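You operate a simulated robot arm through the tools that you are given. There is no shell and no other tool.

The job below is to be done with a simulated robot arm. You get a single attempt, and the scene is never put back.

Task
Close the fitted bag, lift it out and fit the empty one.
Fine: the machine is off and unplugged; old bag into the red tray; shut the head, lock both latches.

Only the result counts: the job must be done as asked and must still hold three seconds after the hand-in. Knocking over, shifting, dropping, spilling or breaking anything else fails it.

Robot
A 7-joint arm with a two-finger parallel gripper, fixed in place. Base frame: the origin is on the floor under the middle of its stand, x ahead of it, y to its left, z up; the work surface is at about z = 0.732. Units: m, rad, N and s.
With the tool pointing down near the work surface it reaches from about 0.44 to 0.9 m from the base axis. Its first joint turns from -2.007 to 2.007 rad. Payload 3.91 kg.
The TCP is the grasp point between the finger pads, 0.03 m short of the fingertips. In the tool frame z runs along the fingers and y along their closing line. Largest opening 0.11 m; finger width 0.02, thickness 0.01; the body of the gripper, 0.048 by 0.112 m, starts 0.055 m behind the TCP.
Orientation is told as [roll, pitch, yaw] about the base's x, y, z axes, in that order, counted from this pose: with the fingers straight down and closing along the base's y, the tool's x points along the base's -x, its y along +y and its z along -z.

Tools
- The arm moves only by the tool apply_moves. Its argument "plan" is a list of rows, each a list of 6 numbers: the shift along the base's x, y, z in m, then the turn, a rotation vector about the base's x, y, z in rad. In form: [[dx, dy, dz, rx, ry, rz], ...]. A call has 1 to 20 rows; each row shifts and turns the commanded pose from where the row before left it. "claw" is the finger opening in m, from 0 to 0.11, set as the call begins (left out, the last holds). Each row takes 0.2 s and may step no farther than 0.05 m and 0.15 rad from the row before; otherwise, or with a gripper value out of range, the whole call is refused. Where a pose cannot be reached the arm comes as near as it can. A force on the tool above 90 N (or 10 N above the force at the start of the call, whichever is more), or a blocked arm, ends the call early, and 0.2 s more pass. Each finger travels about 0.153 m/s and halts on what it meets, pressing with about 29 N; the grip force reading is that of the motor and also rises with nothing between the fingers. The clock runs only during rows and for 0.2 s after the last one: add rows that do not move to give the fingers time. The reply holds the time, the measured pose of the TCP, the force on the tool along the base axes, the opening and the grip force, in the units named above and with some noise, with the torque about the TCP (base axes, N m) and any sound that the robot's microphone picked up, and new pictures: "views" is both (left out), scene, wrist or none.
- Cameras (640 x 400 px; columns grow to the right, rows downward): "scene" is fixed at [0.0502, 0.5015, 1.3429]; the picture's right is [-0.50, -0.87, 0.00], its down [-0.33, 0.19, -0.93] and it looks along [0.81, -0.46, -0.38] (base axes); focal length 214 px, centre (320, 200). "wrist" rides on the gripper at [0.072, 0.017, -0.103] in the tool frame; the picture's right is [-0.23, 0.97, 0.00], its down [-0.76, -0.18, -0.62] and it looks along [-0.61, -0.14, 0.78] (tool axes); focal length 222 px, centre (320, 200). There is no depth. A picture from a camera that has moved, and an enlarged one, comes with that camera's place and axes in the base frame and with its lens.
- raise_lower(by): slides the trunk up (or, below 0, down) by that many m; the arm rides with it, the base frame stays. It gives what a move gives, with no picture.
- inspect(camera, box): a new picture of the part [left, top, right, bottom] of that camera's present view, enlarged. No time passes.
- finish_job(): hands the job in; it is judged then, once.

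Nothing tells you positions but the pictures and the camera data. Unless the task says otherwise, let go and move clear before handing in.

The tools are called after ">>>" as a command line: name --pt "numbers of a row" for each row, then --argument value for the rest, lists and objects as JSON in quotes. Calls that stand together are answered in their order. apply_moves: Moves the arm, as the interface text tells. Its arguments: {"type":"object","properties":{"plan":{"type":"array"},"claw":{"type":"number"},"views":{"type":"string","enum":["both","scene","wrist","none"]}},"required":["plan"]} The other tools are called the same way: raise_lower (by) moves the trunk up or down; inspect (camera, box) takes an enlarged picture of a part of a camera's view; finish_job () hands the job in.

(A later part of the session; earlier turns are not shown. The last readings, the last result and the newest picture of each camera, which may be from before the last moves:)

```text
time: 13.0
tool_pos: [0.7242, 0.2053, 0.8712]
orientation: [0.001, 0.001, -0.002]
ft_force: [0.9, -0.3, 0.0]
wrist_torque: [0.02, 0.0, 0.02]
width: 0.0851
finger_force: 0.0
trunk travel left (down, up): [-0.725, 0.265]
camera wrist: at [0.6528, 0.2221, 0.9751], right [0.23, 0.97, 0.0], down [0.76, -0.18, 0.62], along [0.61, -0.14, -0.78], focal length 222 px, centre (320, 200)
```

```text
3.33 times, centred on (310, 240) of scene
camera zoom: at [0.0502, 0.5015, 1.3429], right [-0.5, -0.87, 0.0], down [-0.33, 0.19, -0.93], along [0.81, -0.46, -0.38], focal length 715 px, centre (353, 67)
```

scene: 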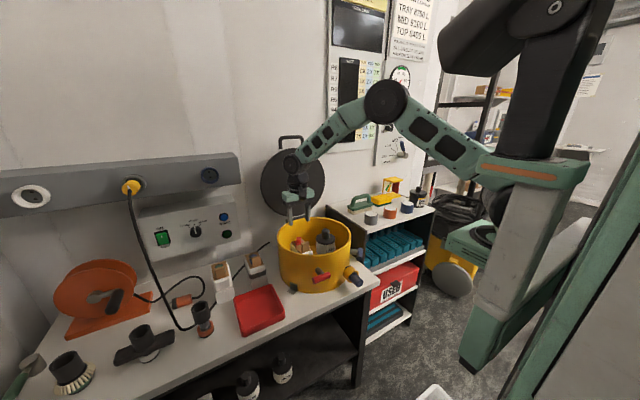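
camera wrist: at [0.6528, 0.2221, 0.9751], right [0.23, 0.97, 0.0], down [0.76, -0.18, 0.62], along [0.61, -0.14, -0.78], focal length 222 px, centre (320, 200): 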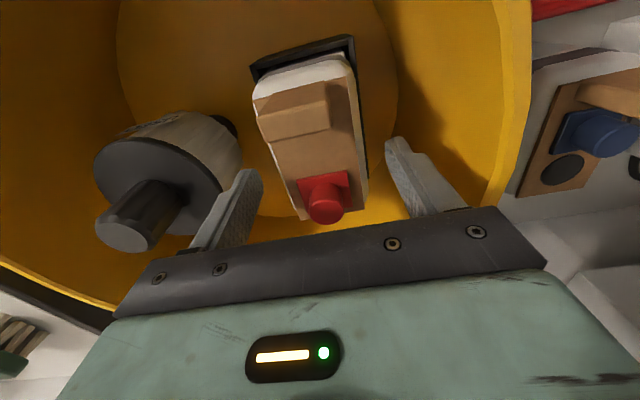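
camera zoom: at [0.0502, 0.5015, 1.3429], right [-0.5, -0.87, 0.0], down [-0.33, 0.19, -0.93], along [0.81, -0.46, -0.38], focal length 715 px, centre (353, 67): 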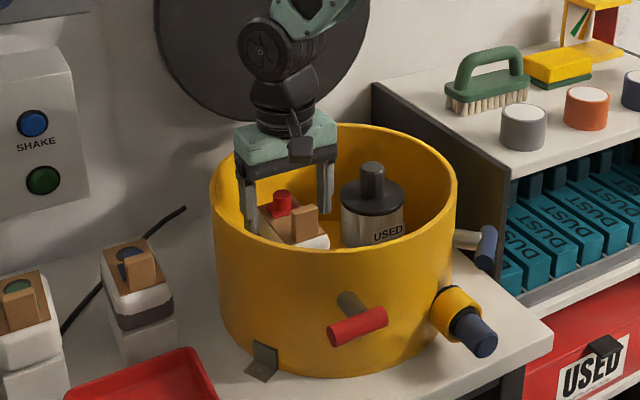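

The fingers are clear on both sides of the bag and of the filter. I'll go down another 31 mm, grip the body, and check the contact.

>>> apply_moves --pt "0 0 -0.016 0 0 0" --pt "0 0 -0.015 0 0 0" --pt "0 0 0 0 0 0" --views "none"

>>> apply_moves --pt "0 0 0 0 0 0" --pt "0 0 0 0 0 0" --pt "0 0 0 0 0 0" --claw 0.03 --views "both"

>>> inspect --camera "wrist" --box '[200, 20, 440, 220]'

```text
time: 13.8
tool_pos: [0.7247, 0.2048, 0.8408]
orientation: [-0.001, 0.001, 0.001]
ft_force: [0.1, 0.6, 0.4]
wrist_torque: [0.04, -0.02, -0.02]
width: 0.0848
finger_force: 0.1
trunk travel left (down, up): [-0.725, 0.265]
```

```text
time: 14.6
tool_pos: [0.7257, 0.206, 0.8397]
orientation: [0.0, -0.001, 0.0]
ft_force: [0.1, -3.7, 0.1]
wrist_torque: [-0.32, -0.07, 0.13]
width: 0.0619
finger_force: 29.2
trunk travel left (down, up): [-0.725, 0.265]
camera wrist: at [0.6536, 0.2221, 0.9438], right [0.23, 0.97, 0.0], down [0.76, -0.18, 0.62], along [0.61, -0.14, -0.78], focal length 222 px, centre (320, 200)
```

scene: 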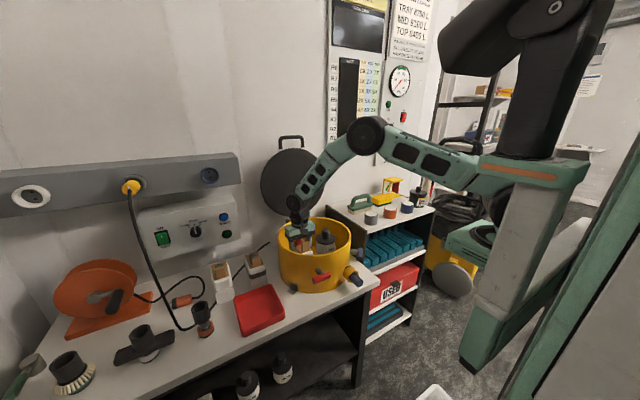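
wrist: 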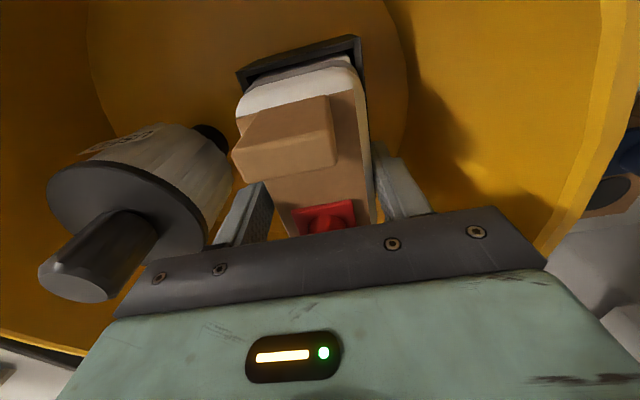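

```text
2.00 times, centred on (320, 120) of wrist
camera zoom: at [0.6536, 0.2221, 0.9438], right [0.23, 0.97, 0.0], down [0.76, -0.18, 0.62], along [0.61, -0.14, -0.78], focal length 444 px, centre (320, 360)
```

zoom: 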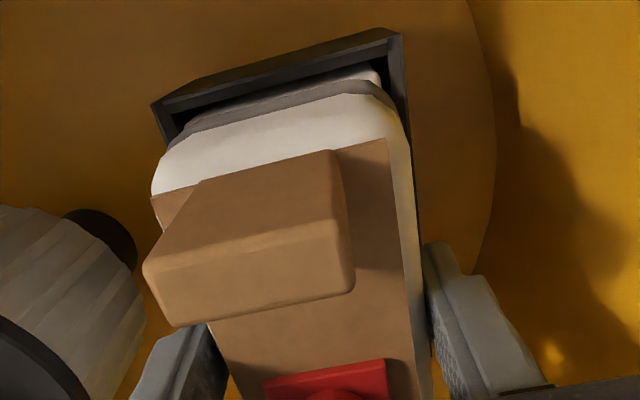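

The bag is gripped at 62 mm wide. I'll lift slowly at first, watching the force.

>>> apply_moves --pt "0 0 0.01 0 0 0" --pt "0 0 0.01 0 0 0" --pt "0 0 0.015 0 0 0" --pt "0 0 0.015 0 0 0" --pt "0 0 0 0 0 0" --views "both"

>>> inspect --camera "scene" --box '[270, 160, 370, 300]'

>>> inspect --camera "wrist" --box '[200, 20, 440, 220]'

```text
time: 15.8
tool_pos: [0.7247, 0.2055, 0.8898]
orientation: [0.0, -0.001, 0.0]
ft_force: [-0.5, 0.8, -1.3]
wrist_torque: [0.0, 0.0, 0.01]
width: 0.0614
finger_force: 29.4
trunk travel left (down, up): [-0.725, 0.265]
camera wrist: at [0.6533, 0.2221, 0.9936], right [0.23, 0.97, 0.0], down [0.76, -0.18, 0.62], along [0.61, -0.14, -0.78], focal length 222 px, centre (320, 200)
```

scene: 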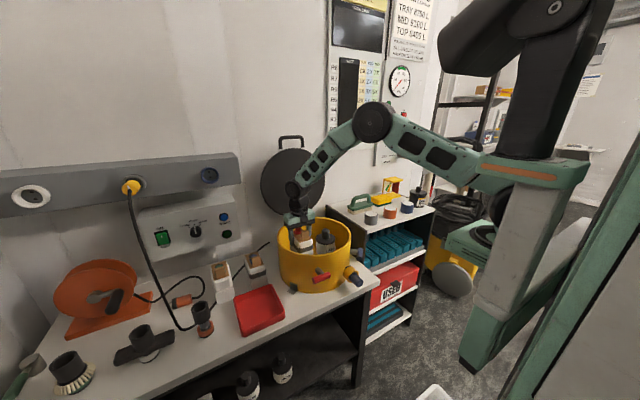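
wrist: 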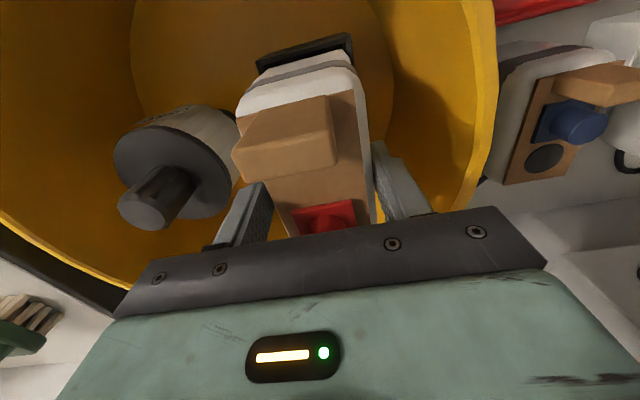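

```text
2.86 times, centred on (320, 230) of scene
camera zoom: at [0.0502, 0.5015, 1.3429], right [-0.5, -0.87, 0.0], down [-0.33, 0.19, -0.93], along [0.81, -0.46, -0.38], focal length 613 px, centre (320, 114)
```

zoom: 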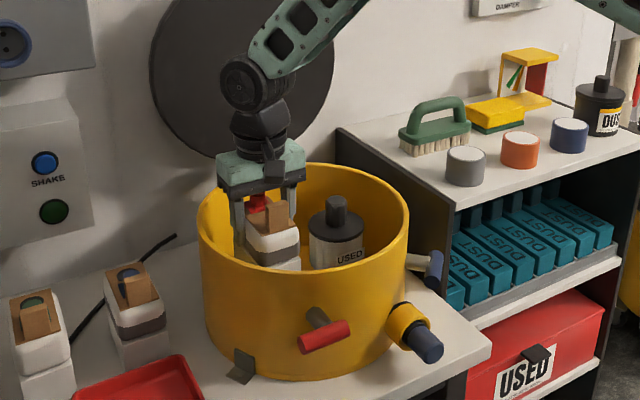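

```text
2.00 times, centred on (320, 120) of wrist
camera zoom: at [0.6533, 0.2221, 0.9936], right [0.23, 0.97, 0.0], down [0.76, -0.18, 0.62], along [0.61, -0.14, -0.78], focal length 444 px, centre (320, 360)
```

zoom: 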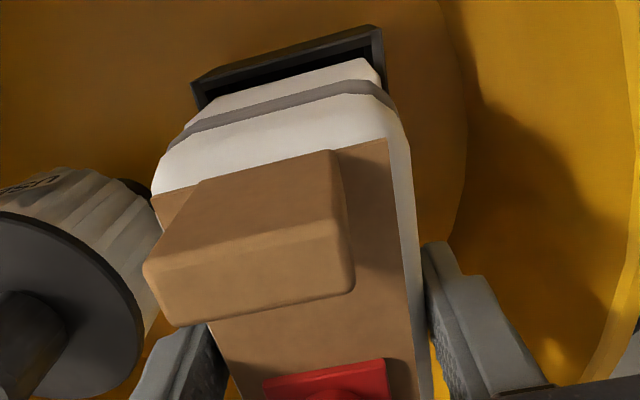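

The bag is out of its seat and level. I'm lifting it clear of the rim.

>>> apply_moves --pt "0 0 0.04 0 0 0" --pt "0 0 0.045 0 0 0" --pt "0 0 0.045 0 0 0" --pt "0 0 0.045 0 0 0" --pt "0 0 0 0 0 0" --pt "0 0 0 0 0 0" --views "both"

>>> inspect --camera "scene" --box '[270, 130, 370, 300]'

>>> inspect --camera "wrist" --box '[240, 20, 420, 200]'

```text
time: 17.2
tool_pos: [0.7251, 0.2048, 1.0642]
orientation: [0.001, 0.001, -0.001]
ft_force: [-0.4, 0.3, -0.6]
wrist_torque: [0.0, 0.0, -0.01]
width: 0.0617
finger_force: 29.3
trunk travel left (down, up): [-0.725, 0.265]
camera wrist: at [0.6534, 0.2223, 1.1685], right [0.23, 0.97, 0.0], down [0.76, -0.18, 0.62], along [0.61, -0.14, -0.78], focal length 222 px, centre (320, 200)
```

scene: 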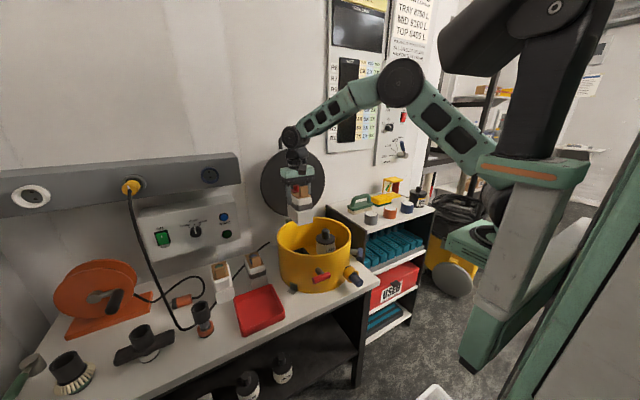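
wrist: 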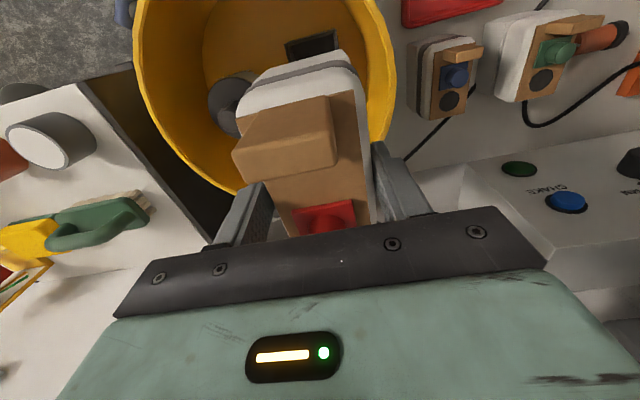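

```text
2.35 times, centred on (320, 215) of scene
camera zoom: at [0.0502, 0.5015, 1.3429], right [-0.5, -0.87, 0.0], down [-0.33, 0.19, -0.93], along [0.81, -0.46, -0.38], focal length 505 px, centre (320, 165)
```

zoom: 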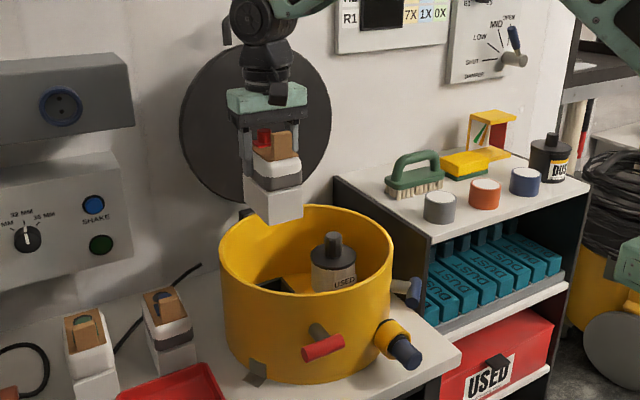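

```text
2.22 times, centred on (330, 110) of wrist
camera zoom: at [0.6534, 0.2223, 1.1685], right [0.23, 0.97, 0.0], down [0.76, -0.18, 0.62], along [0.61, -0.14, -0.78], focal length 494 px, centre (298, 400)
```

zoom: 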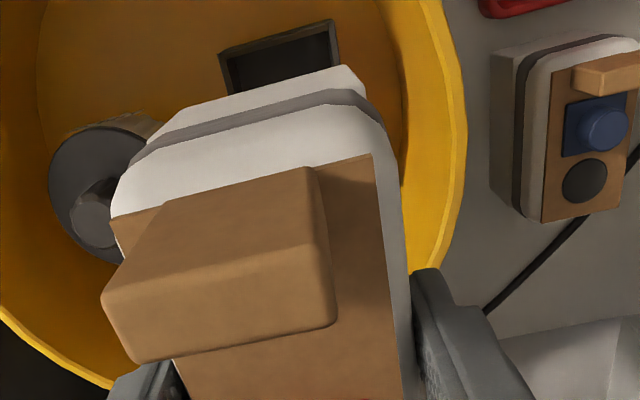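

The old bag is out and the black box seat in the drum is visible. I'm carrying the bag over the red tray, which I take to be centred near (0.61, 0.41).

>>> apply_moves --pt "-0.018 0.034 0 0 0 0" --pt "-0.018 0.034 0 0 0 0" --pt "-0.018 0.034 0 0 0 0" --pt "-0.018 0.034 0 0 0 0" --pt "-0.018 0.034 0 0 0 0" --pt "-0.018 0.034 0 0 0 0" --pt "0 0 0 0 0 0" --views "both"

>>> inspect --camera "wrist" --box '[180, 0, 480, 220]'

>>> inspect --camera "scene" --box '[180, 150, 320, 350]'

```text
time: 18.8
tool_pos: [0.6168, 0.4096, 1.0666]
orientation: [0.0, 0.0, 0.002]
ft_force: [0.2, 0.4, -1.9]
wrist_torque: [-0.01, -0.02, 0.0]
width: 0.0616
finger_force: 29.2
trunk travel left (down, up): [-0.725, 0.265]
camera wrist: at [0.545, 0.4258, 1.1695], right [0.23, 0.97, 0.0], down [0.76, -0.18, 0.62], along [0.61, -0.14, -0.78], focal length 222 px, centre (320, 200)
```

scene: 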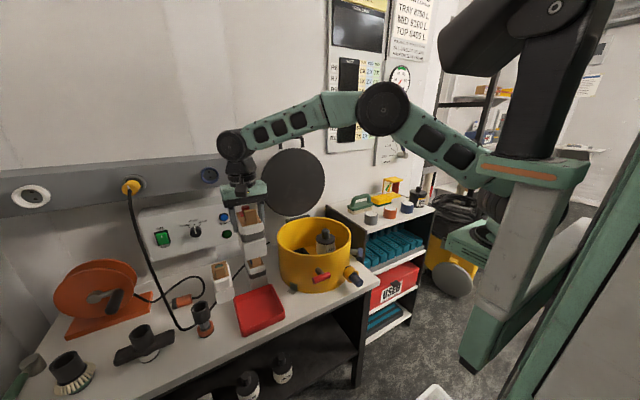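
wrist: 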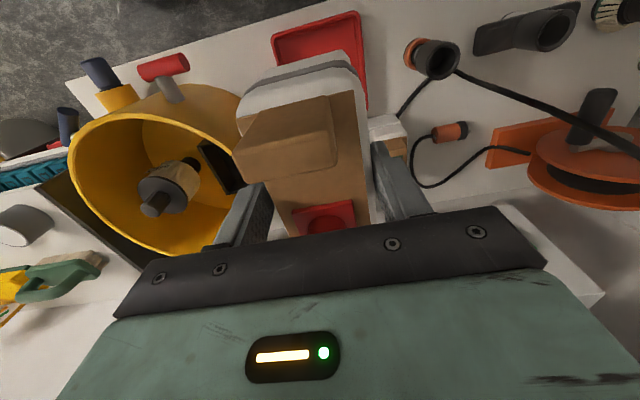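

```text
1.82 times, centred on (330, 110) of wrist
camera zoom: at [0.545, 0.4258, 1.1695], right [0.23, 0.97, 0.0], down [0.76, -0.18, 0.62], along [0.61, -0.14, -0.78], focal length 404 px, centre (302, 364)
```

zoom: 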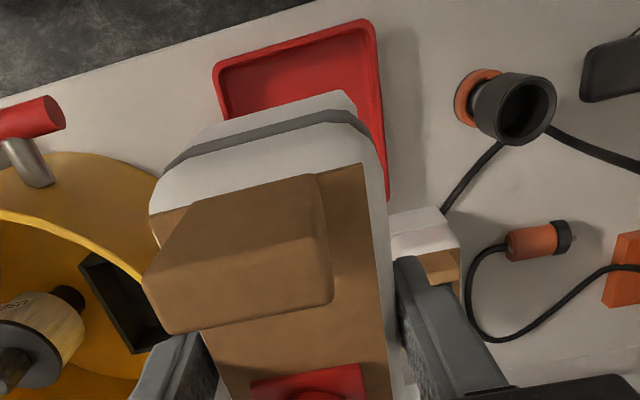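

```text
2.00 times, centred on (250, 250) of scene
camera zoom: at [0.0502, 0.5015, 1.3429], right [-0.5, -0.87, 0.0], down [-0.33, 0.19, -0.93], along [0.81, -0.46, -0.38], focal length 429 px, centre (460, 100)
```

zoom: 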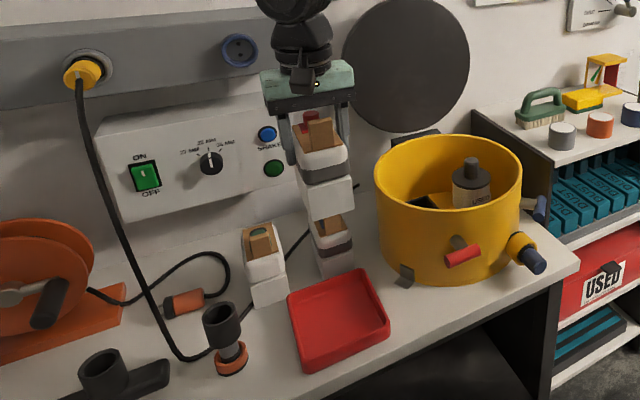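

The tray measures x 0.543–0.685, y 0.349–0.483, centred at (0.614, 0.417), and the bag fits inside it. I'm lowering the bag in.

>>> apply_moves --pt "-0.003 0.007 -0.04 0 0 0" --pt "0 0 -0.045 0 0 0" --pt "0 0 -0.045 0 0 0" --pt "0 0 -0.04 0 0 0" --pt "0 0 -0.035 0 0 0" --pt "0 0 0 0 0 0" --views "both"

>>> inspect --camera "scene" --box '[180, 200, 320, 350]'

>>> inspect --camera "wrist" --box '[180, 0, 480, 220]'

```text
time: 20.2
tool_pos: [0.6127, 0.4159, 0.8609]
orientation: [-0.001, -0.001, 0.001]
ft_force: [0.5, 1.0, -2.3]
wrist_torque: [0.04, -0.03, -0.01]
width: 0.0616
finger_force: 29.4
trunk travel left (down, up): [-0.725, 0.265]
camera wrist: at [0.5419, 0.4328, 0.964], right [0.23, 0.97, 0.0], down [0.76, -0.18, 0.62], along [0.61, -0.14, -0.78], focal length 222 px, centre (320, 200)
```

scene: 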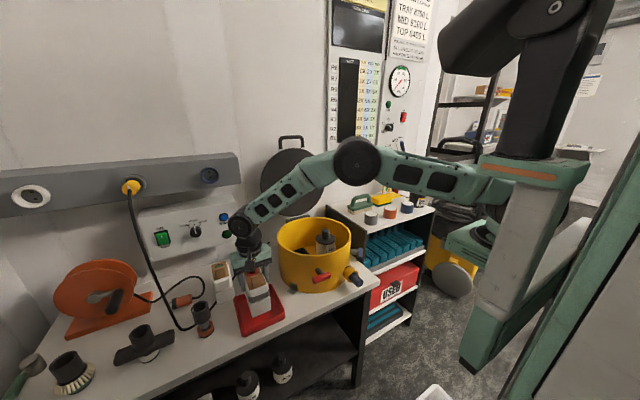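
wrist: 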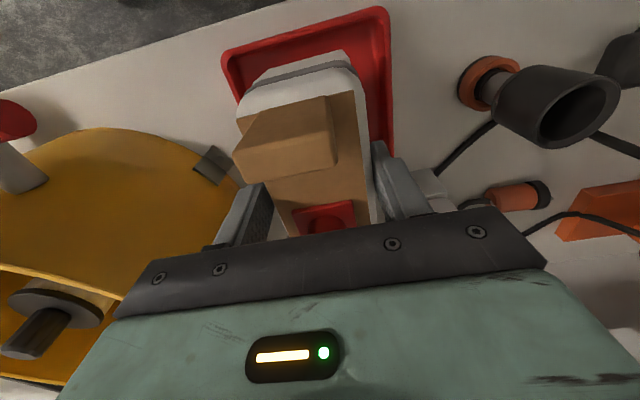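

```text
2.67 times, centred on (250, 275) of scene
camera zoom: at [0.0502, 0.5015, 1.3429], right [-0.5, -0.87, 0.0], down [-0.33, 0.19, -0.93], along [0.81, -0.46, -0.38], focal length 572 px, centre (507, 0)
```

zoom: 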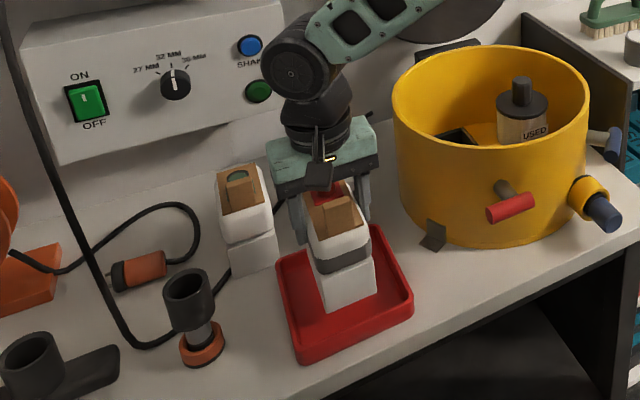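

```text
1.82 times, centred on (330, 110) of wrist
camera zoom: at [0.5419, 0.4328, 0.964], right [0.23, 0.97, 0.0], down [0.76, -0.18, 0.62], along [0.61, -0.14, -0.78], focal length 404 px, centre (302, 364)
```

zoom: 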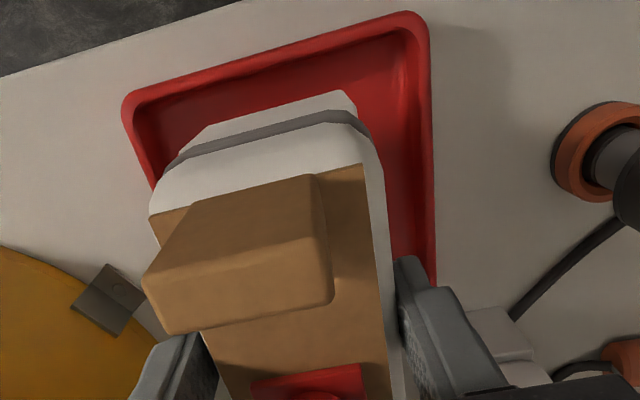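

The bag hangs inside the tray. I'll lower it gently to contact.

>>> apply_moves --pt "0.001 0.001 -0.012 0 0 0" --pt "0 0 -0.006 0 0 0" --pt "0 0 -0.004 0 0 0" --pt "0 0 -0.003 0 0 0" --pt "0 0 0 0 0 0" --views "wrist"

>>> inspect --camera "scene" --box '[180, 200, 320, 350]'

```text
time: 21.4
tool_pos: [0.6149, 0.4169, 0.8359]
orientation: [0.0, 0.0, 0.001]
ft_force: [-0.6, 0.5, -1.1]
wrist_torque: [0.01, -0.03, 0.0]
width: 0.0617
finger_force: 28.8
trunk travel left (down, up): [-0.725, 0.265]
camera wrist: at [0.5437, 0.4345, 0.9386], right [0.23, 0.97, 0.0], down [0.76, -0.18, 0.62], along [0.61, -0.14, -0.78], focal length 222 px, centre (320, 200)
```

wrist: 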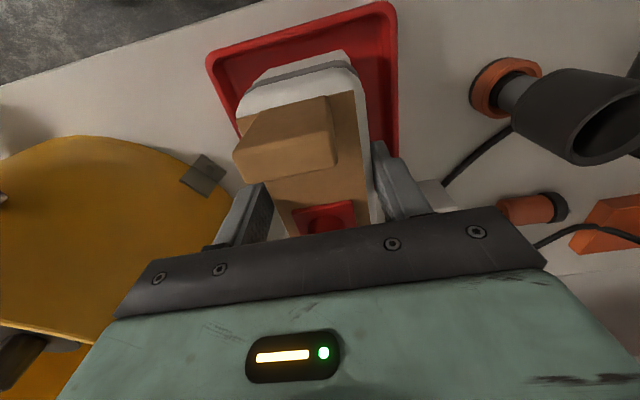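

```text
2.67 times, centred on (250, 275) of scene
camera zoom: at [0.0502, 0.5015, 1.3429], right [-0.5, -0.87, 0.0], down [-0.33, 0.19, -0.93], along [0.81, -0.46, -0.38], focal length 572 px, centre (507, 0)
```

zoom: 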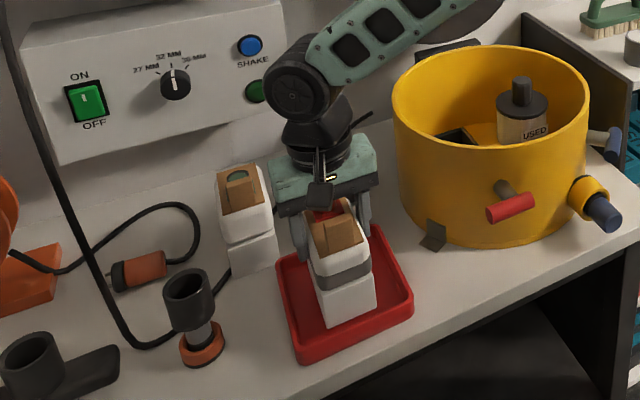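

No contact yet, so I continue down in 2 mm steps.

>>> apply_moves --pt "0 0 -0.002 0 0 0" --pt "0 0 -0.002 0 0 0" --pt "0 0 -0.002 0 0 0" --pt "0 0 0 0 0 0" --views "none"

```text
time: 22.4
tool_pos: [0.6141, 0.4177, 0.8282]
orientation: [0.001, 0.0, 0.0]
ft_force: [0.3, 0.1, -1.2]
wrist_torque: [0.0, -0.02, 0.0]
width: 0.0616
finger_force: 28.8
trunk travel left (down, up): [-0.725, 0.265]
```

Still hanging free, so I'm lowering further.

>>> apply_moves --pt "0 0 -0.002 0 0 0" --pt "0 0 -0.002 0 0 0" --pt "0 0 0 0 0 0" --views "none"

>>> inspect --camera "scene" --box '[210, 240, 300, 350]'

```text
time: 23.2
tool_pos: [0.615, 0.4177, 0.8245]
orientation: [0.002, 0.001, 0.0]
ft_force: [0.0, 0.1, -1.4]
wrist_torque: [-0.01, 0.0, -0.03]
width: 0.0617
finger_force: 29.1
trunk travel left (down, up): [-0.725, 0.265]
```

```text
3.64 times, centred on (255, 295) of scene
camera zoom: at [0.0502, 0.5015, 1.3429], right [-0.5, -0.87, 0.0], down [-0.33, 0.19, -0.93], along [0.81, -0.46, -0.38], focal length 780 px, centre (556, -146)
```

zoom: 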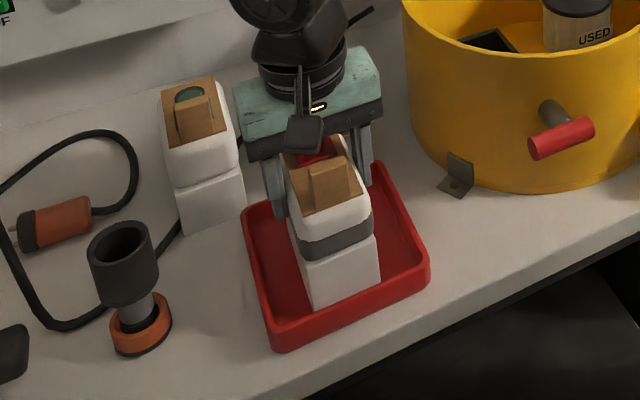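

>>> apply_moves --pt "0 0 -0.002 0 0 0" --pt "0 0 -0.002 0 0 0" --pt "0 0 0 0 0 0" --views "none"

```text
time: 24.0
tool_pos: [0.6139, 0.4173, 0.8212]
orientation: [-0.001, 0.001, 0.0]
ft_force: [0.0, -0.4, -2.0]
wrist_torque: [-0.01, 0.0, 0.01]
width: 0.0617
finger_force: 29.1
trunk travel left (down, up): [-0.725, 0.265]
```

Force still reads only the bag's weight, so I keep easing down.

>>> apply_moves --pt "0 0 -0.002 0 0 0" --pt "0 0 -0.002 0 0 0" --pt "0 0 -0.002 0 0 0" --pt "0 0 0 0 0 0" --views "wrist"

>>> inspect --camera "scene" --box '[210, 240, 300, 350]'

```text
time: 25.0
tool_pos: [0.6156, 0.4173, 0.8183]
orientation: [0.004, -0.006, 0.0]
ft_force: [-2.2, -5.3, 35.1]
wrist_torque: [-0.77, 0.0, 0.03]
width: 0.062
finger_force: 28.7
trunk travel left (down, up): [-0.725, 0.265]
camera wrist: at [0.5437, 0.4346, 0.9214], right [0.23, 0.97, 0.0], down [0.76, -0.18, 0.63], along [0.61, -0.14, -0.78], focal length 222 px, centre (320, 200)
```

wrist: 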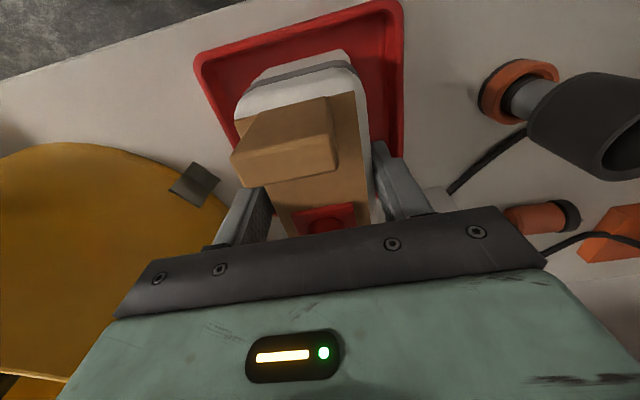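

```text
3.64 times, centred on (255, 295) of scene
camera zoom: at [0.0502, 0.5015, 1.3429], right [-0.5, -0.87, 0.0], down [-0.33, 0.19, -0.93], along [0.81, -0.46, -0.38], focal length 780 px, centre (556, -146)
```

zoom: 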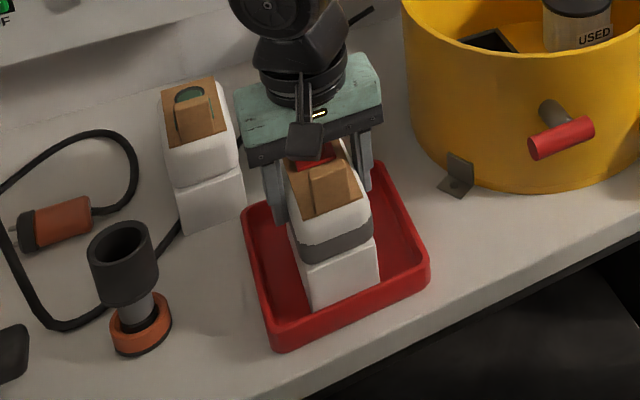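

Contact at TCP z of about 0.819: the bag stands on the tray floor. I'll ease off the pressure, open, and rise clear.

>>> apply_moves --pt "0 0 0.002 0 0 0" --pt "0 0 0 0 0 0" --views "none"

>>> apply_moves --pt "0 0 0 0 0 0" --pt "0 0 0 0 0 0" --pt "0 0 0.02 0 0 0" --pt "0 0 0.04 0 0 0" --pt "0 0 0.045 0 0 0" --pt "-0.02 0 0.045 0 0 0" --pt "0 0 0 0 0 0" --claw 0.085 --views "both"

>>> inspect --camera "wrist" --box '[200, 0, 500, 220]'

>>> inspect --camera "scene" --box '[190, 220, 310, 350]'

```text
time: 25.6
tool_pos: [0.6157, 0.4178, 0.8188]
orientation: [0.003, -0.003, -0.001]
ft_force: [5.2, 2.2, 23.5]
wrist_torque: [0.15, -0.68, 0.1]
width: 0.0617
finger_force: 28.9
trunk travel left (down, up): [-0.725, 0.265]
```

```text
time: 27.2
tool_pos: [0.5946, 0.4176, 0.9683]
orientation: [-0.001, 0.002, -0.001]
ft_force: [0.2, 0.1, 0.3]
wrist_torque: [-0.03, 0.03, -0.02]
width: 0.0851
finger_force: 0.1
trunk travel left (down, up): [-0.725, 0.265]
camera wrist: at [0.5229, 0.4346, 1.0716], right [0.23, 0.97, 0.0], down [0.76, -0.18, 0.62], along [0.61, -0.14, -0.78], focal length 222 px, centre (320, 200)
```

scene: 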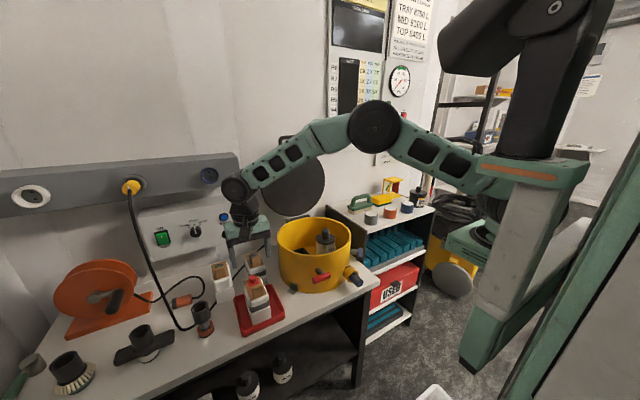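
wrist: 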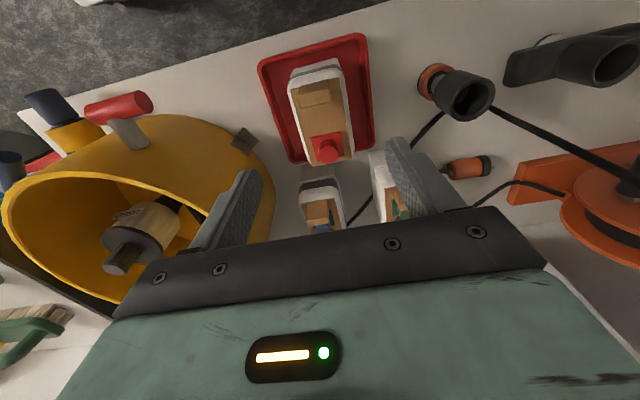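

```text
1.82 times, centred on (350, 110) of wrist
camera zoom: at [0.5229, 0.4346, 1.0716], right [0.23, 0.97, 0.0], down [0.76, -0.18, 0.62], along [0.61, -0.14, -0.78], focal length 404 px, centre (266, 364)
```

zoom: 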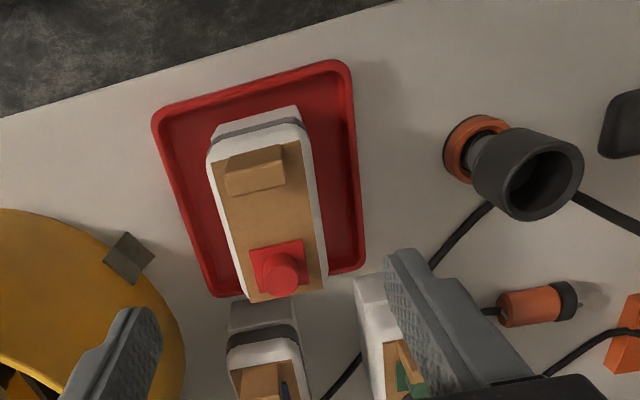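

```text
3.08 times, centred on (250, 285) of scene
camera zoom: at [0.0502, 0.5015, 1.3429], right [-0.5, -0.87, 0.0], down [-0.33, 0.19, -0.93], along [0.81, -0.46, -0.38], focal length 660 px, centre (535, -62)
```

zoom: 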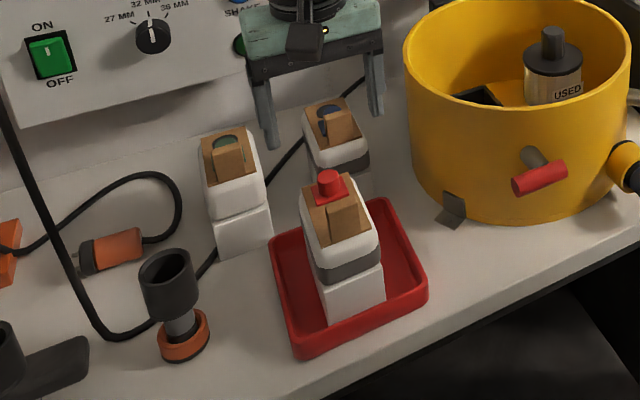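

The old bag stands closed in the red tray. Before I pick a spare, I'll back off a little and open fully so I can see both clearly.

>>> apply_moves --pt "-0.015 0.012 0.045 0 0 0" --pt "-0.015 0.012 0.045 0 0 0" --pt "0 0 0 0 0 0" --claw 0.11 --views "wrist"

>>> inspect --camera "wrist" --box '[270, 90, 430, 220]'

>>> inspect --camera "scene" --box '[205, 240, 275, 300]'

```text
time: 28.0
tool_pos: [0.5651, 0.4419, 1.0594]
orientation: [-0.001, 0.0, -0.003]
ft_force: [0.3, -0.7, 0.1]
wrist_torque: [0.0, 0.02, -0.01]
width: 0.1101
finger_force: 0.0
trunk travel left (down, up): [-0.725, 0.265]
camera wrist: at [0.4934, 0.4591, 1.1624], right [0.23, 0.97, 0.0], down [0.76, -0.18, 0.62], along [0.61, -0.14, -0.78], focal length 222 px, centre (320, 200)
```

wrist: 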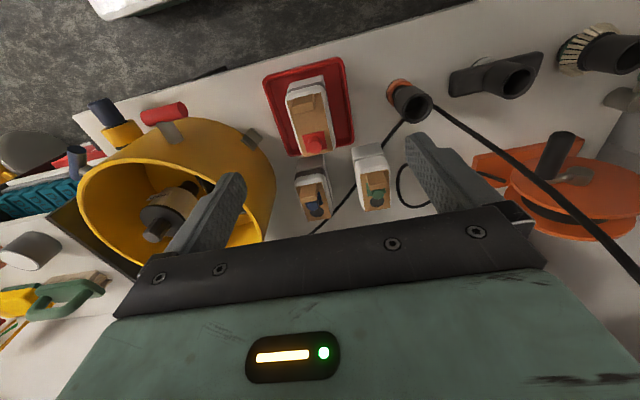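

```text
3.08 times, centred on (350, 155) of wrist
camera zoom: at [0.4934, 0.4591, 1.1624], right [0.23, 0.97, 0.0], down [0.76, -0.18, 0.62], along [0.61, -0.14, -0.78], focal length 684 px, centre (228, 338)
```

zoom: 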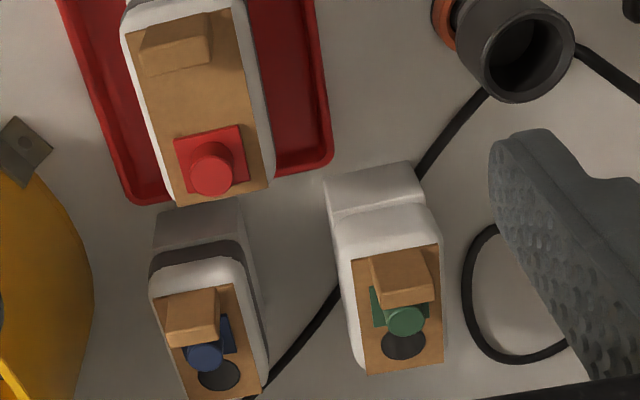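

```text
6.67 times, centred on (240, 270) of scene
camera zoom: at [0.0502, 0.5015, 1.3429], right [-0.5, -0.87, 0.0], down [-0.33, 0.19, -0.93], along [0.81, -0.46, -0.38], focal length 1430 px, centre (853, -267)
```

zoom: 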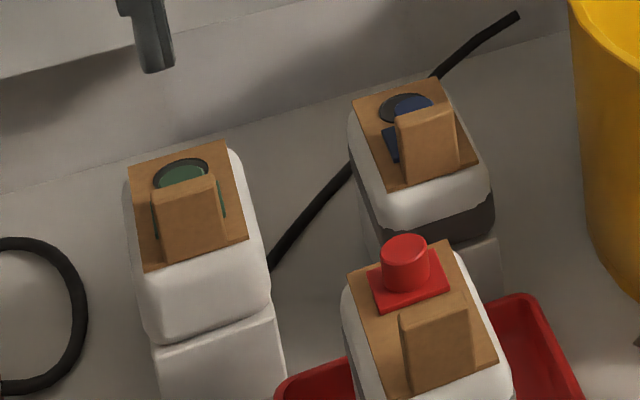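

The green-slide bag is the clean one. The blue-slide spare has the same grey dust band as the bag I just removed, so green is the empty bag. Its collar spans x 0.727–0.818, y 0.481–0.532. I'm moving above it, keeping within reach.

>>> apply_moves --pt "0.037 0.013 0.0 0 0 0" --pt "0.037 0.013 0.0 0 0 0" --pt "0.037 0.013 -0.01 0 0 0" --pt "0.037 0.013 -0.02 0 0 0" --pt "0.037 0.013 -0.03 0 0 0" --pt "0 0 -0.04 0 0 0" --pt "0 0 0 0 0 0" --claw 0.085 --views "both"

>>> inspect --camera "wrist" --box '[200, 20, 440, 220]'

>>> inspect --camera "scene" --box '[170, 180, 290, 310]'

```text
time: 29.6
tool_pos: [0.6855, 0.4325, 0.9499]
orientation: [-0.001, -0.001, -0.002]
ft_force: [0.2, 0.3, -0.4]
wrist_torque: [0.02, 0.03, 0.0]
width: 0.085
finger_force: 0.2
out of reach, approached as far as the arm can: row 2, 3, 4, 5
trunk travel left (down, up): [-0.725, 0.265]
camera wrist: at [0.6147, 0.4489, 1.0527], right [0.23, 0.97, 0.0], down [0.76, -0.18, 0.62], along [0.61, -0.14, -0.78], focal length 222 px, centre (320, 200)
```

scene: 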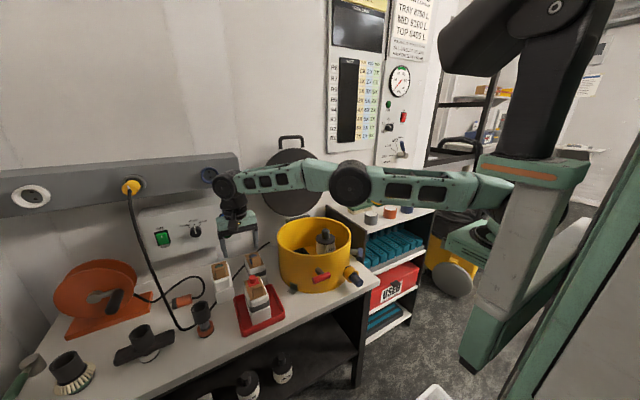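
wrist: 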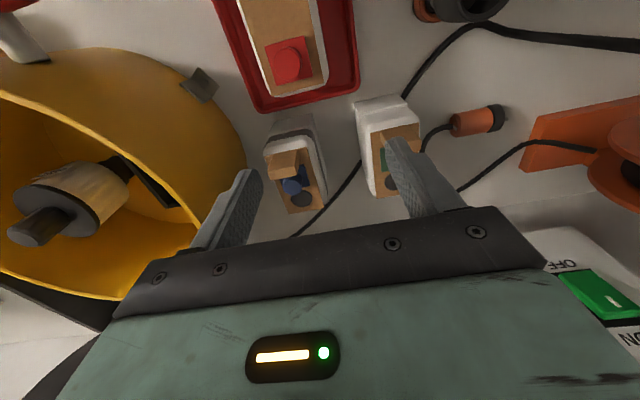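

```text
2.00 times, centred on (320, 120) of wrist
camera zoom: at [0.6147, 0.4489, 1.0527], right [0.23, 0.97, 0.0], down [0.76, -0.18, 0.62], along [0.61, -0.14, -0.78], focal length 444 px, centre (320, 360)
```

zoom: 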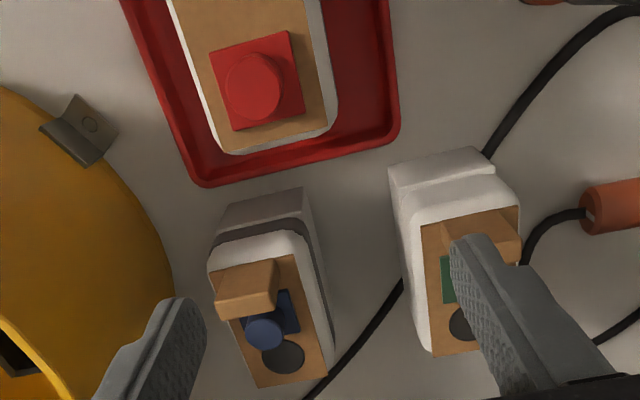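

```text
3.08 times, centred on (230, 245) of scene
camera zoom: at [0.0502, 0.5015, 1.3429], right [-0.5, -0.87, 0.0], down [-0.33, 0.19, -0.93], along [0.81, -0.46, -0.38], focal length 660 px, centre (597, 62)
```

zoom: 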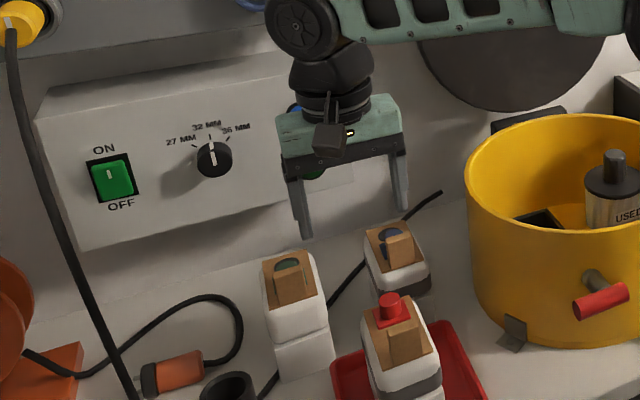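

The arm stops short at this height, though reach grows lower down. I'll raise the trunk so the arm can work low relative to its shoulder. Then the trunk can do the vertical strokes over the green bag.

>>> raise_lower --by 0.15

>>> apply_moves --pt "0.0 0.0 -0.04 0 0 0" --pt "0.01 0.01 -0.035 0 0 0" --pt "0.015 0.015 -0.02 0 0 0" --pt "0.015 0.02 -0.02 0 0 0" --pt "0.015 0.02 -0.01 0 0 0" --pt "0 0 0 0 0 0" --views "both"

```text
time: 31.4
tool_pos: [0.6852, 0.4324, 1.1]
orientation: [0.001, -0.001, 0.0]
ft_force: [0.0, 0.4, -0.5]
wrist_torque: [-0.05, 0.0, 0.03]
width: 0.0848
finger_force: 0.1
trunk travel left (down, up): [-0.875, 0.115]
```

```text
time: 32.8
tool_pos: [0.6841, 0.4286, 1.0012]
orientation: [0.0, 0.0, 0.001]
ft_force: [-0.1, 0.1, -0.5]
wrist_torque: [0.04, -0.01, -0.03]
width: 0.0851
finger_force: 0.0
out of reach, approached as far as the arm can: row 2, 3, 4, 5
trunk travel left (down, up): [-0.875, 0.115]
camera wrist: at [0.6129, 0.4449, 1.1046], right [0.23, 0.97, 0.0], down [0.76, -0.18, 0.62], along [0.61, -0.14, -0.78], focal length 222 px, centre (320, 200)
```

scene: 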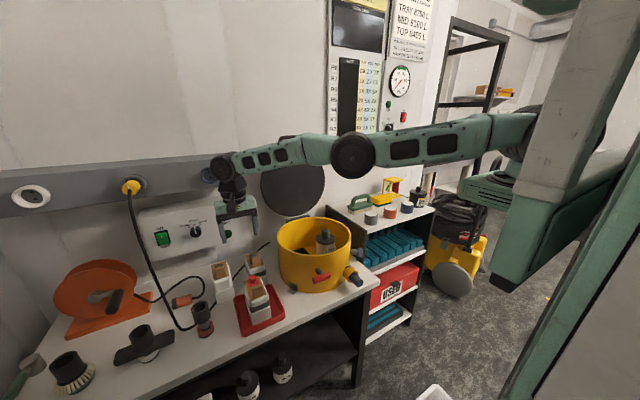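
wrist: 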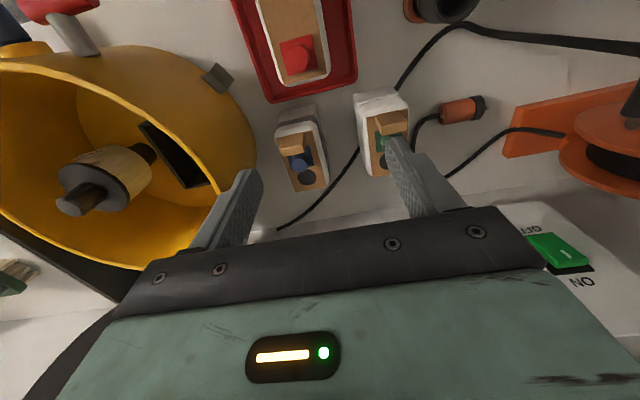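

With the tool pointing straight down I can reach only about 0.81 m here, and the green bag's tab is at about 0.89 m. I'll tilt the tool about 35° forward about y, so the fingers still close along y across the tab and the wrist stays closer in. Then I'll go above the tab.

>>> apply_moves --pt "0 0 0.004 0 -0.122 0" --pt "0 0 0.004 0 -0.122 0" --pt "0 0 0.004 0 -0.122 0" --pt "0 0 0 0 -0.122 0" --pt "0 0 0 0 -0.122 0" --pt "0.01 0.02 0 0 0 0" --pt "0.01 0.02 0 0 0 0" --pt "0.01 0.02 0 0 0 0" --pt "0.01 0.018 0 0 0 0" --pt "0 0 0 0 0 0" --claw 0.055 --views "both"

>>> inspect --camera "wrist" --box '[200, 20, 440, 220]'

```text
time: 35.0
tool_pos: [0.7182, 0.4841, 1.0097]
orientation: [-0.001, -0.612, 0.001]
ft_force: [-0.3, 0.0, -0.3]
wrist_torque: [0.0, -0.01, 0.02]
width: 0.0549
finger_force: 0.0
out of reach, approached as far as the arm can: row 1, 2, 3, 4, 5, 6, 7, 8, 9
trunk travel left (down, up): [-0.875, 0.115]
camera wrist: at [0.6006, 0.501, 1.054], right [0.19, 0.97, 0.13], down [0.27, -0.18, 0.95], along [0.95, -0.14, -0.29], focal length 222 px, centre (320, 200)
```

scene: 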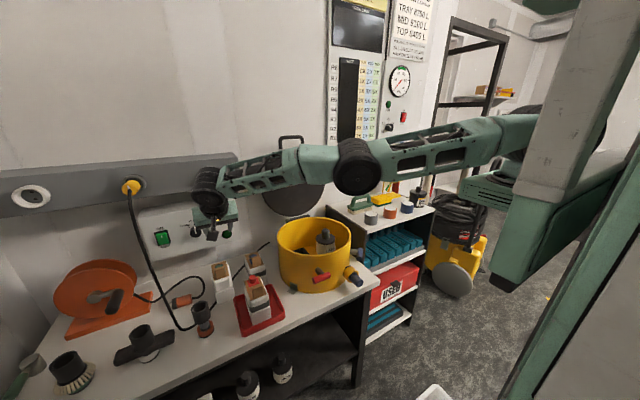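
wrist: 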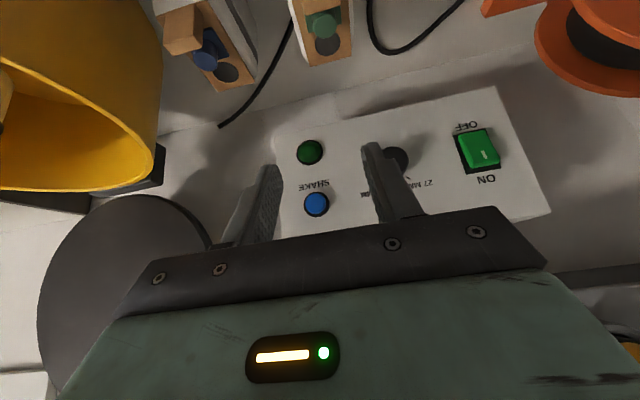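

```text
2.00 times, centred on (320, 120) of wrist
camera zoom: at [0.6006, 0.501, 1.054], right [0.19, 0.97, 0.13], down [0.27, -0.18, 0.95], along [0.95, -0.14, -0.29], focal length 444 px, centre (320, 360)
```

zoom: 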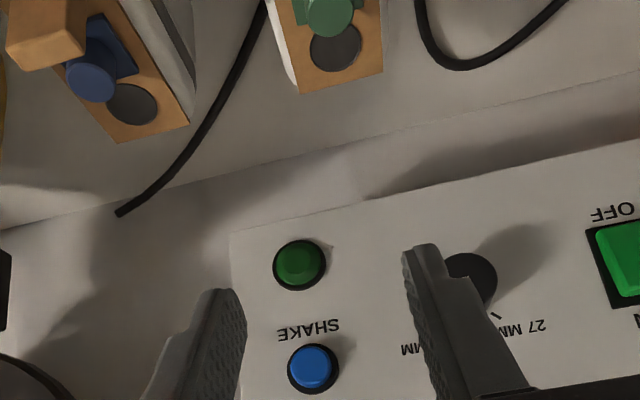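

The tilt works and the tool is 2 cm short in y. I'll set the arm higher relative to the trunk, where the reach is best, by raising the arm and dropping the trunk by the same amount.

>>> apply_moves --pt "0 0 0.04 0 0 0" --pt "0 0 0.04 0 0 0" --pt "0 0 0.03 0 0 0" --views "none"

>>> raise_lower --by -0.11

>>> apply_moves --pt "0.003 0.008 0 0 0 0" --pt "0.003 0.008 0 0 0 0" --pt "0.001 0.007 0 0 0 0" --pt "0 0 0 0 0 0" --views "both"

```text
time: 35.8
tool_pos: [0.7222, 0.4899, 1.1212]
orientation: [-0.003, -0.61, 0.001]
ft_force: [-0.3, 1.0, 0.1]
wrist_torque: [0.03, -0.02, 0.04]
width: 0.0551
finger_force: 0.1
out of reach, approached as far as the arm can: row 2
trunk travel left (down, up): [-0.875, 0.115]
```

```text
time: 37.2
tool_pos: [0.7219, 0.4899, 1.0113]
orientation: [-0.001, -0.61, 0.0]
ft_force: [-0.1, -0.7, 1.3]
wrist_torque: [-0.04, -0.03, 0.02]
width: 0.0554
finger_force: 0.1
trunk travel left (down, up): [-0.765, 0.225]
```

```text
time: 38.2
tool_pos: [0.7191, 0.4924, 1.0108]
orientation: [0.0, -0.609, -0.002]
ft_force: [-1.0, 0.7, 0.0]
wrist_torque: [-0.03, 0.03, 0.0]
width: 0.0548
finger_force: 0.0
out of reach, approached as far as the arm can: row 1, 2, 3
trunk travel left (down, up): [-0.765, 0.225]
camera wrist: at [0.6018, 0.5098, 1.0537], right [0.19, 0.97, 0.13], down [0.27, -0.18, 0.95], along [0.94, -0.14, -0.29], focal length 222 px, centre (320, 200)
```

scene: 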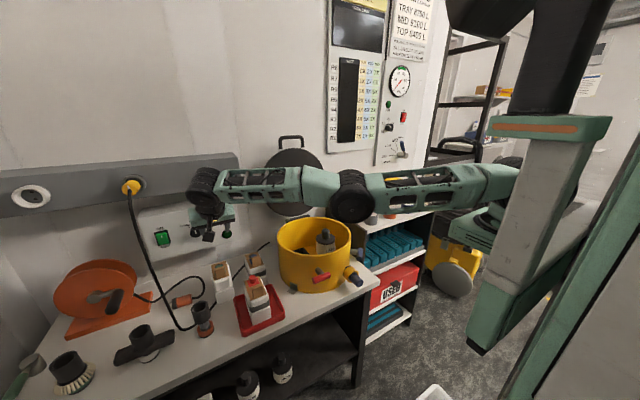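
wrist: 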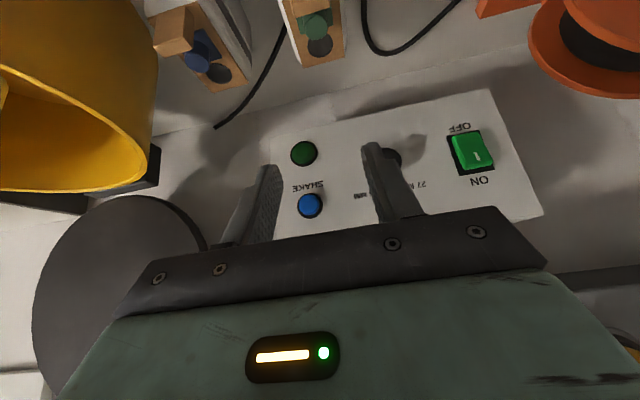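

Still 1.5 cm short in y, so I'll tilt a bit more, to about 48°. That gains reach and stays clear of the neighbours.

>>> apply_moves --pt "0 0 0 0 -0.115 0" --pt "0 0 0 0 -0.115 0" --pt "0.001 0.005 0 0 0 0" --pt "0.001 0.005 0 0 0 0" --pt "0.0 0.005 0 0 0 0" --pt "0 0 0 0 0 0" --views "wrist"

>>> inspect --camera "scene" --box '[170, 160, 290, 310]'

```text
time: 39.6
tool_pos: [0.7229, 0.509, 1.0087]
orientation: [-0.002, -0.84, 0.001]
ft_force: [0.2, 0.2, -0.5]
wrist_torque: [-0.02, 0.01, -0.01]
width: 0.0548
finger_force: 0.1
out of reach, approached as far as the arm can: row 1, 2, 3, 4, 5
trunk travel left (down, up): [-0.765, 0.225]
camera wrist: at [0.5992, 0.5258, 1.0246], right [0.15, 0.97, 0.17], down [0.04, -0.18, 0.98], along [0.99, -0.14, -0.07], focal length 222 px, centre (320, 200)
```

wrist: 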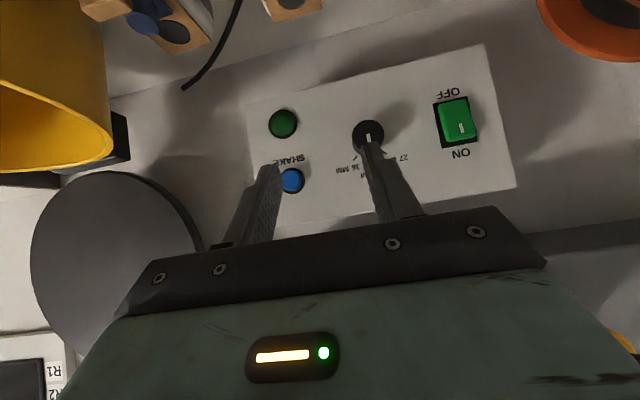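

```text
2.67 times, centred on (230, 235) of scene
camera zoom: at [0.0502, 0.5015, 1.3429], right [-0.5, -0.87, 0.0], down [-0.33, 0.19, -0.93], along [0.81, -0.46, -0.38], focal length 572 px, centre (560, 107)
```

zoom: 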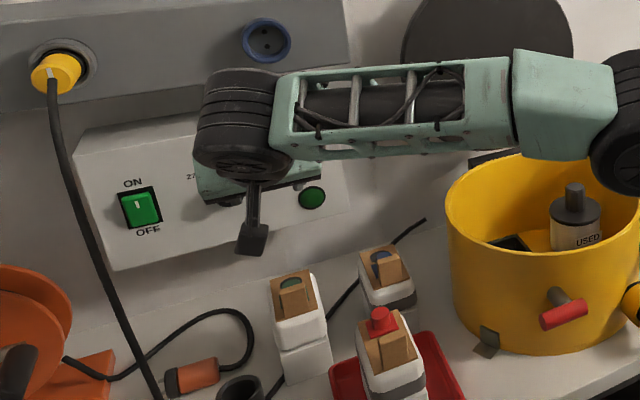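

I'm now over the tab at (0.723, 0.509) with a 48° tilt. I'll lower with the trunk in two stages, checking the alignment between them.

>>> raise_lower --by -0.1

>>> inspect --camera "wrist" --box '[200, 20, 440, 220]'

>>> inspect --camera "scene" --box '[180, 200, 280, 310]'

```text
time: 40.9
tool_pos: [0.7235, 0.5083, 0.9093]
orientation: [-0.001, -0.841, 0.001]
ft_force: [-0.3, 0.3, -0.1]
wrist_torque: [-0.03, 0.03, 0.02]
width: 0.0551
finger_force: 0.1
trunk travel left (down, up): [-0.665, 0.325]
```

```text
2.00 times, centred on (320, 120) of wrist
camera zoom: at [0.5994, 0.5257, 0.9247], right [0.15, 0.97, 0.17], down [0.04, -0.18, 0.98], along [0.99, -0.14, -0.07], focal length 444 px, centre (320, 360)
```

zoom: 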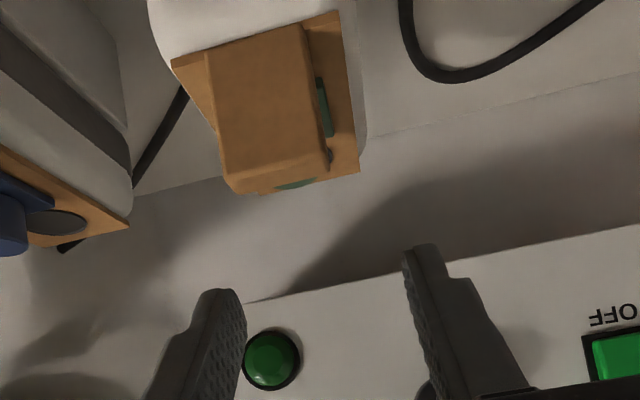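

```text
3.64 times, centred on (230, 255) of scene
camera zoom: at [0.0502, 0.5015, 1.3429], right [-0.5, -0.87, 0.0], down [-0.33, 0.19, -0.93], along [0.81, -0.46, -0.38], focal length 780 px, centre (647, 0)
```

zoom: 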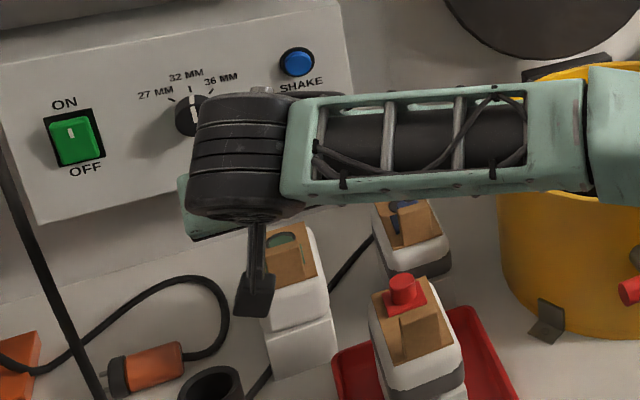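

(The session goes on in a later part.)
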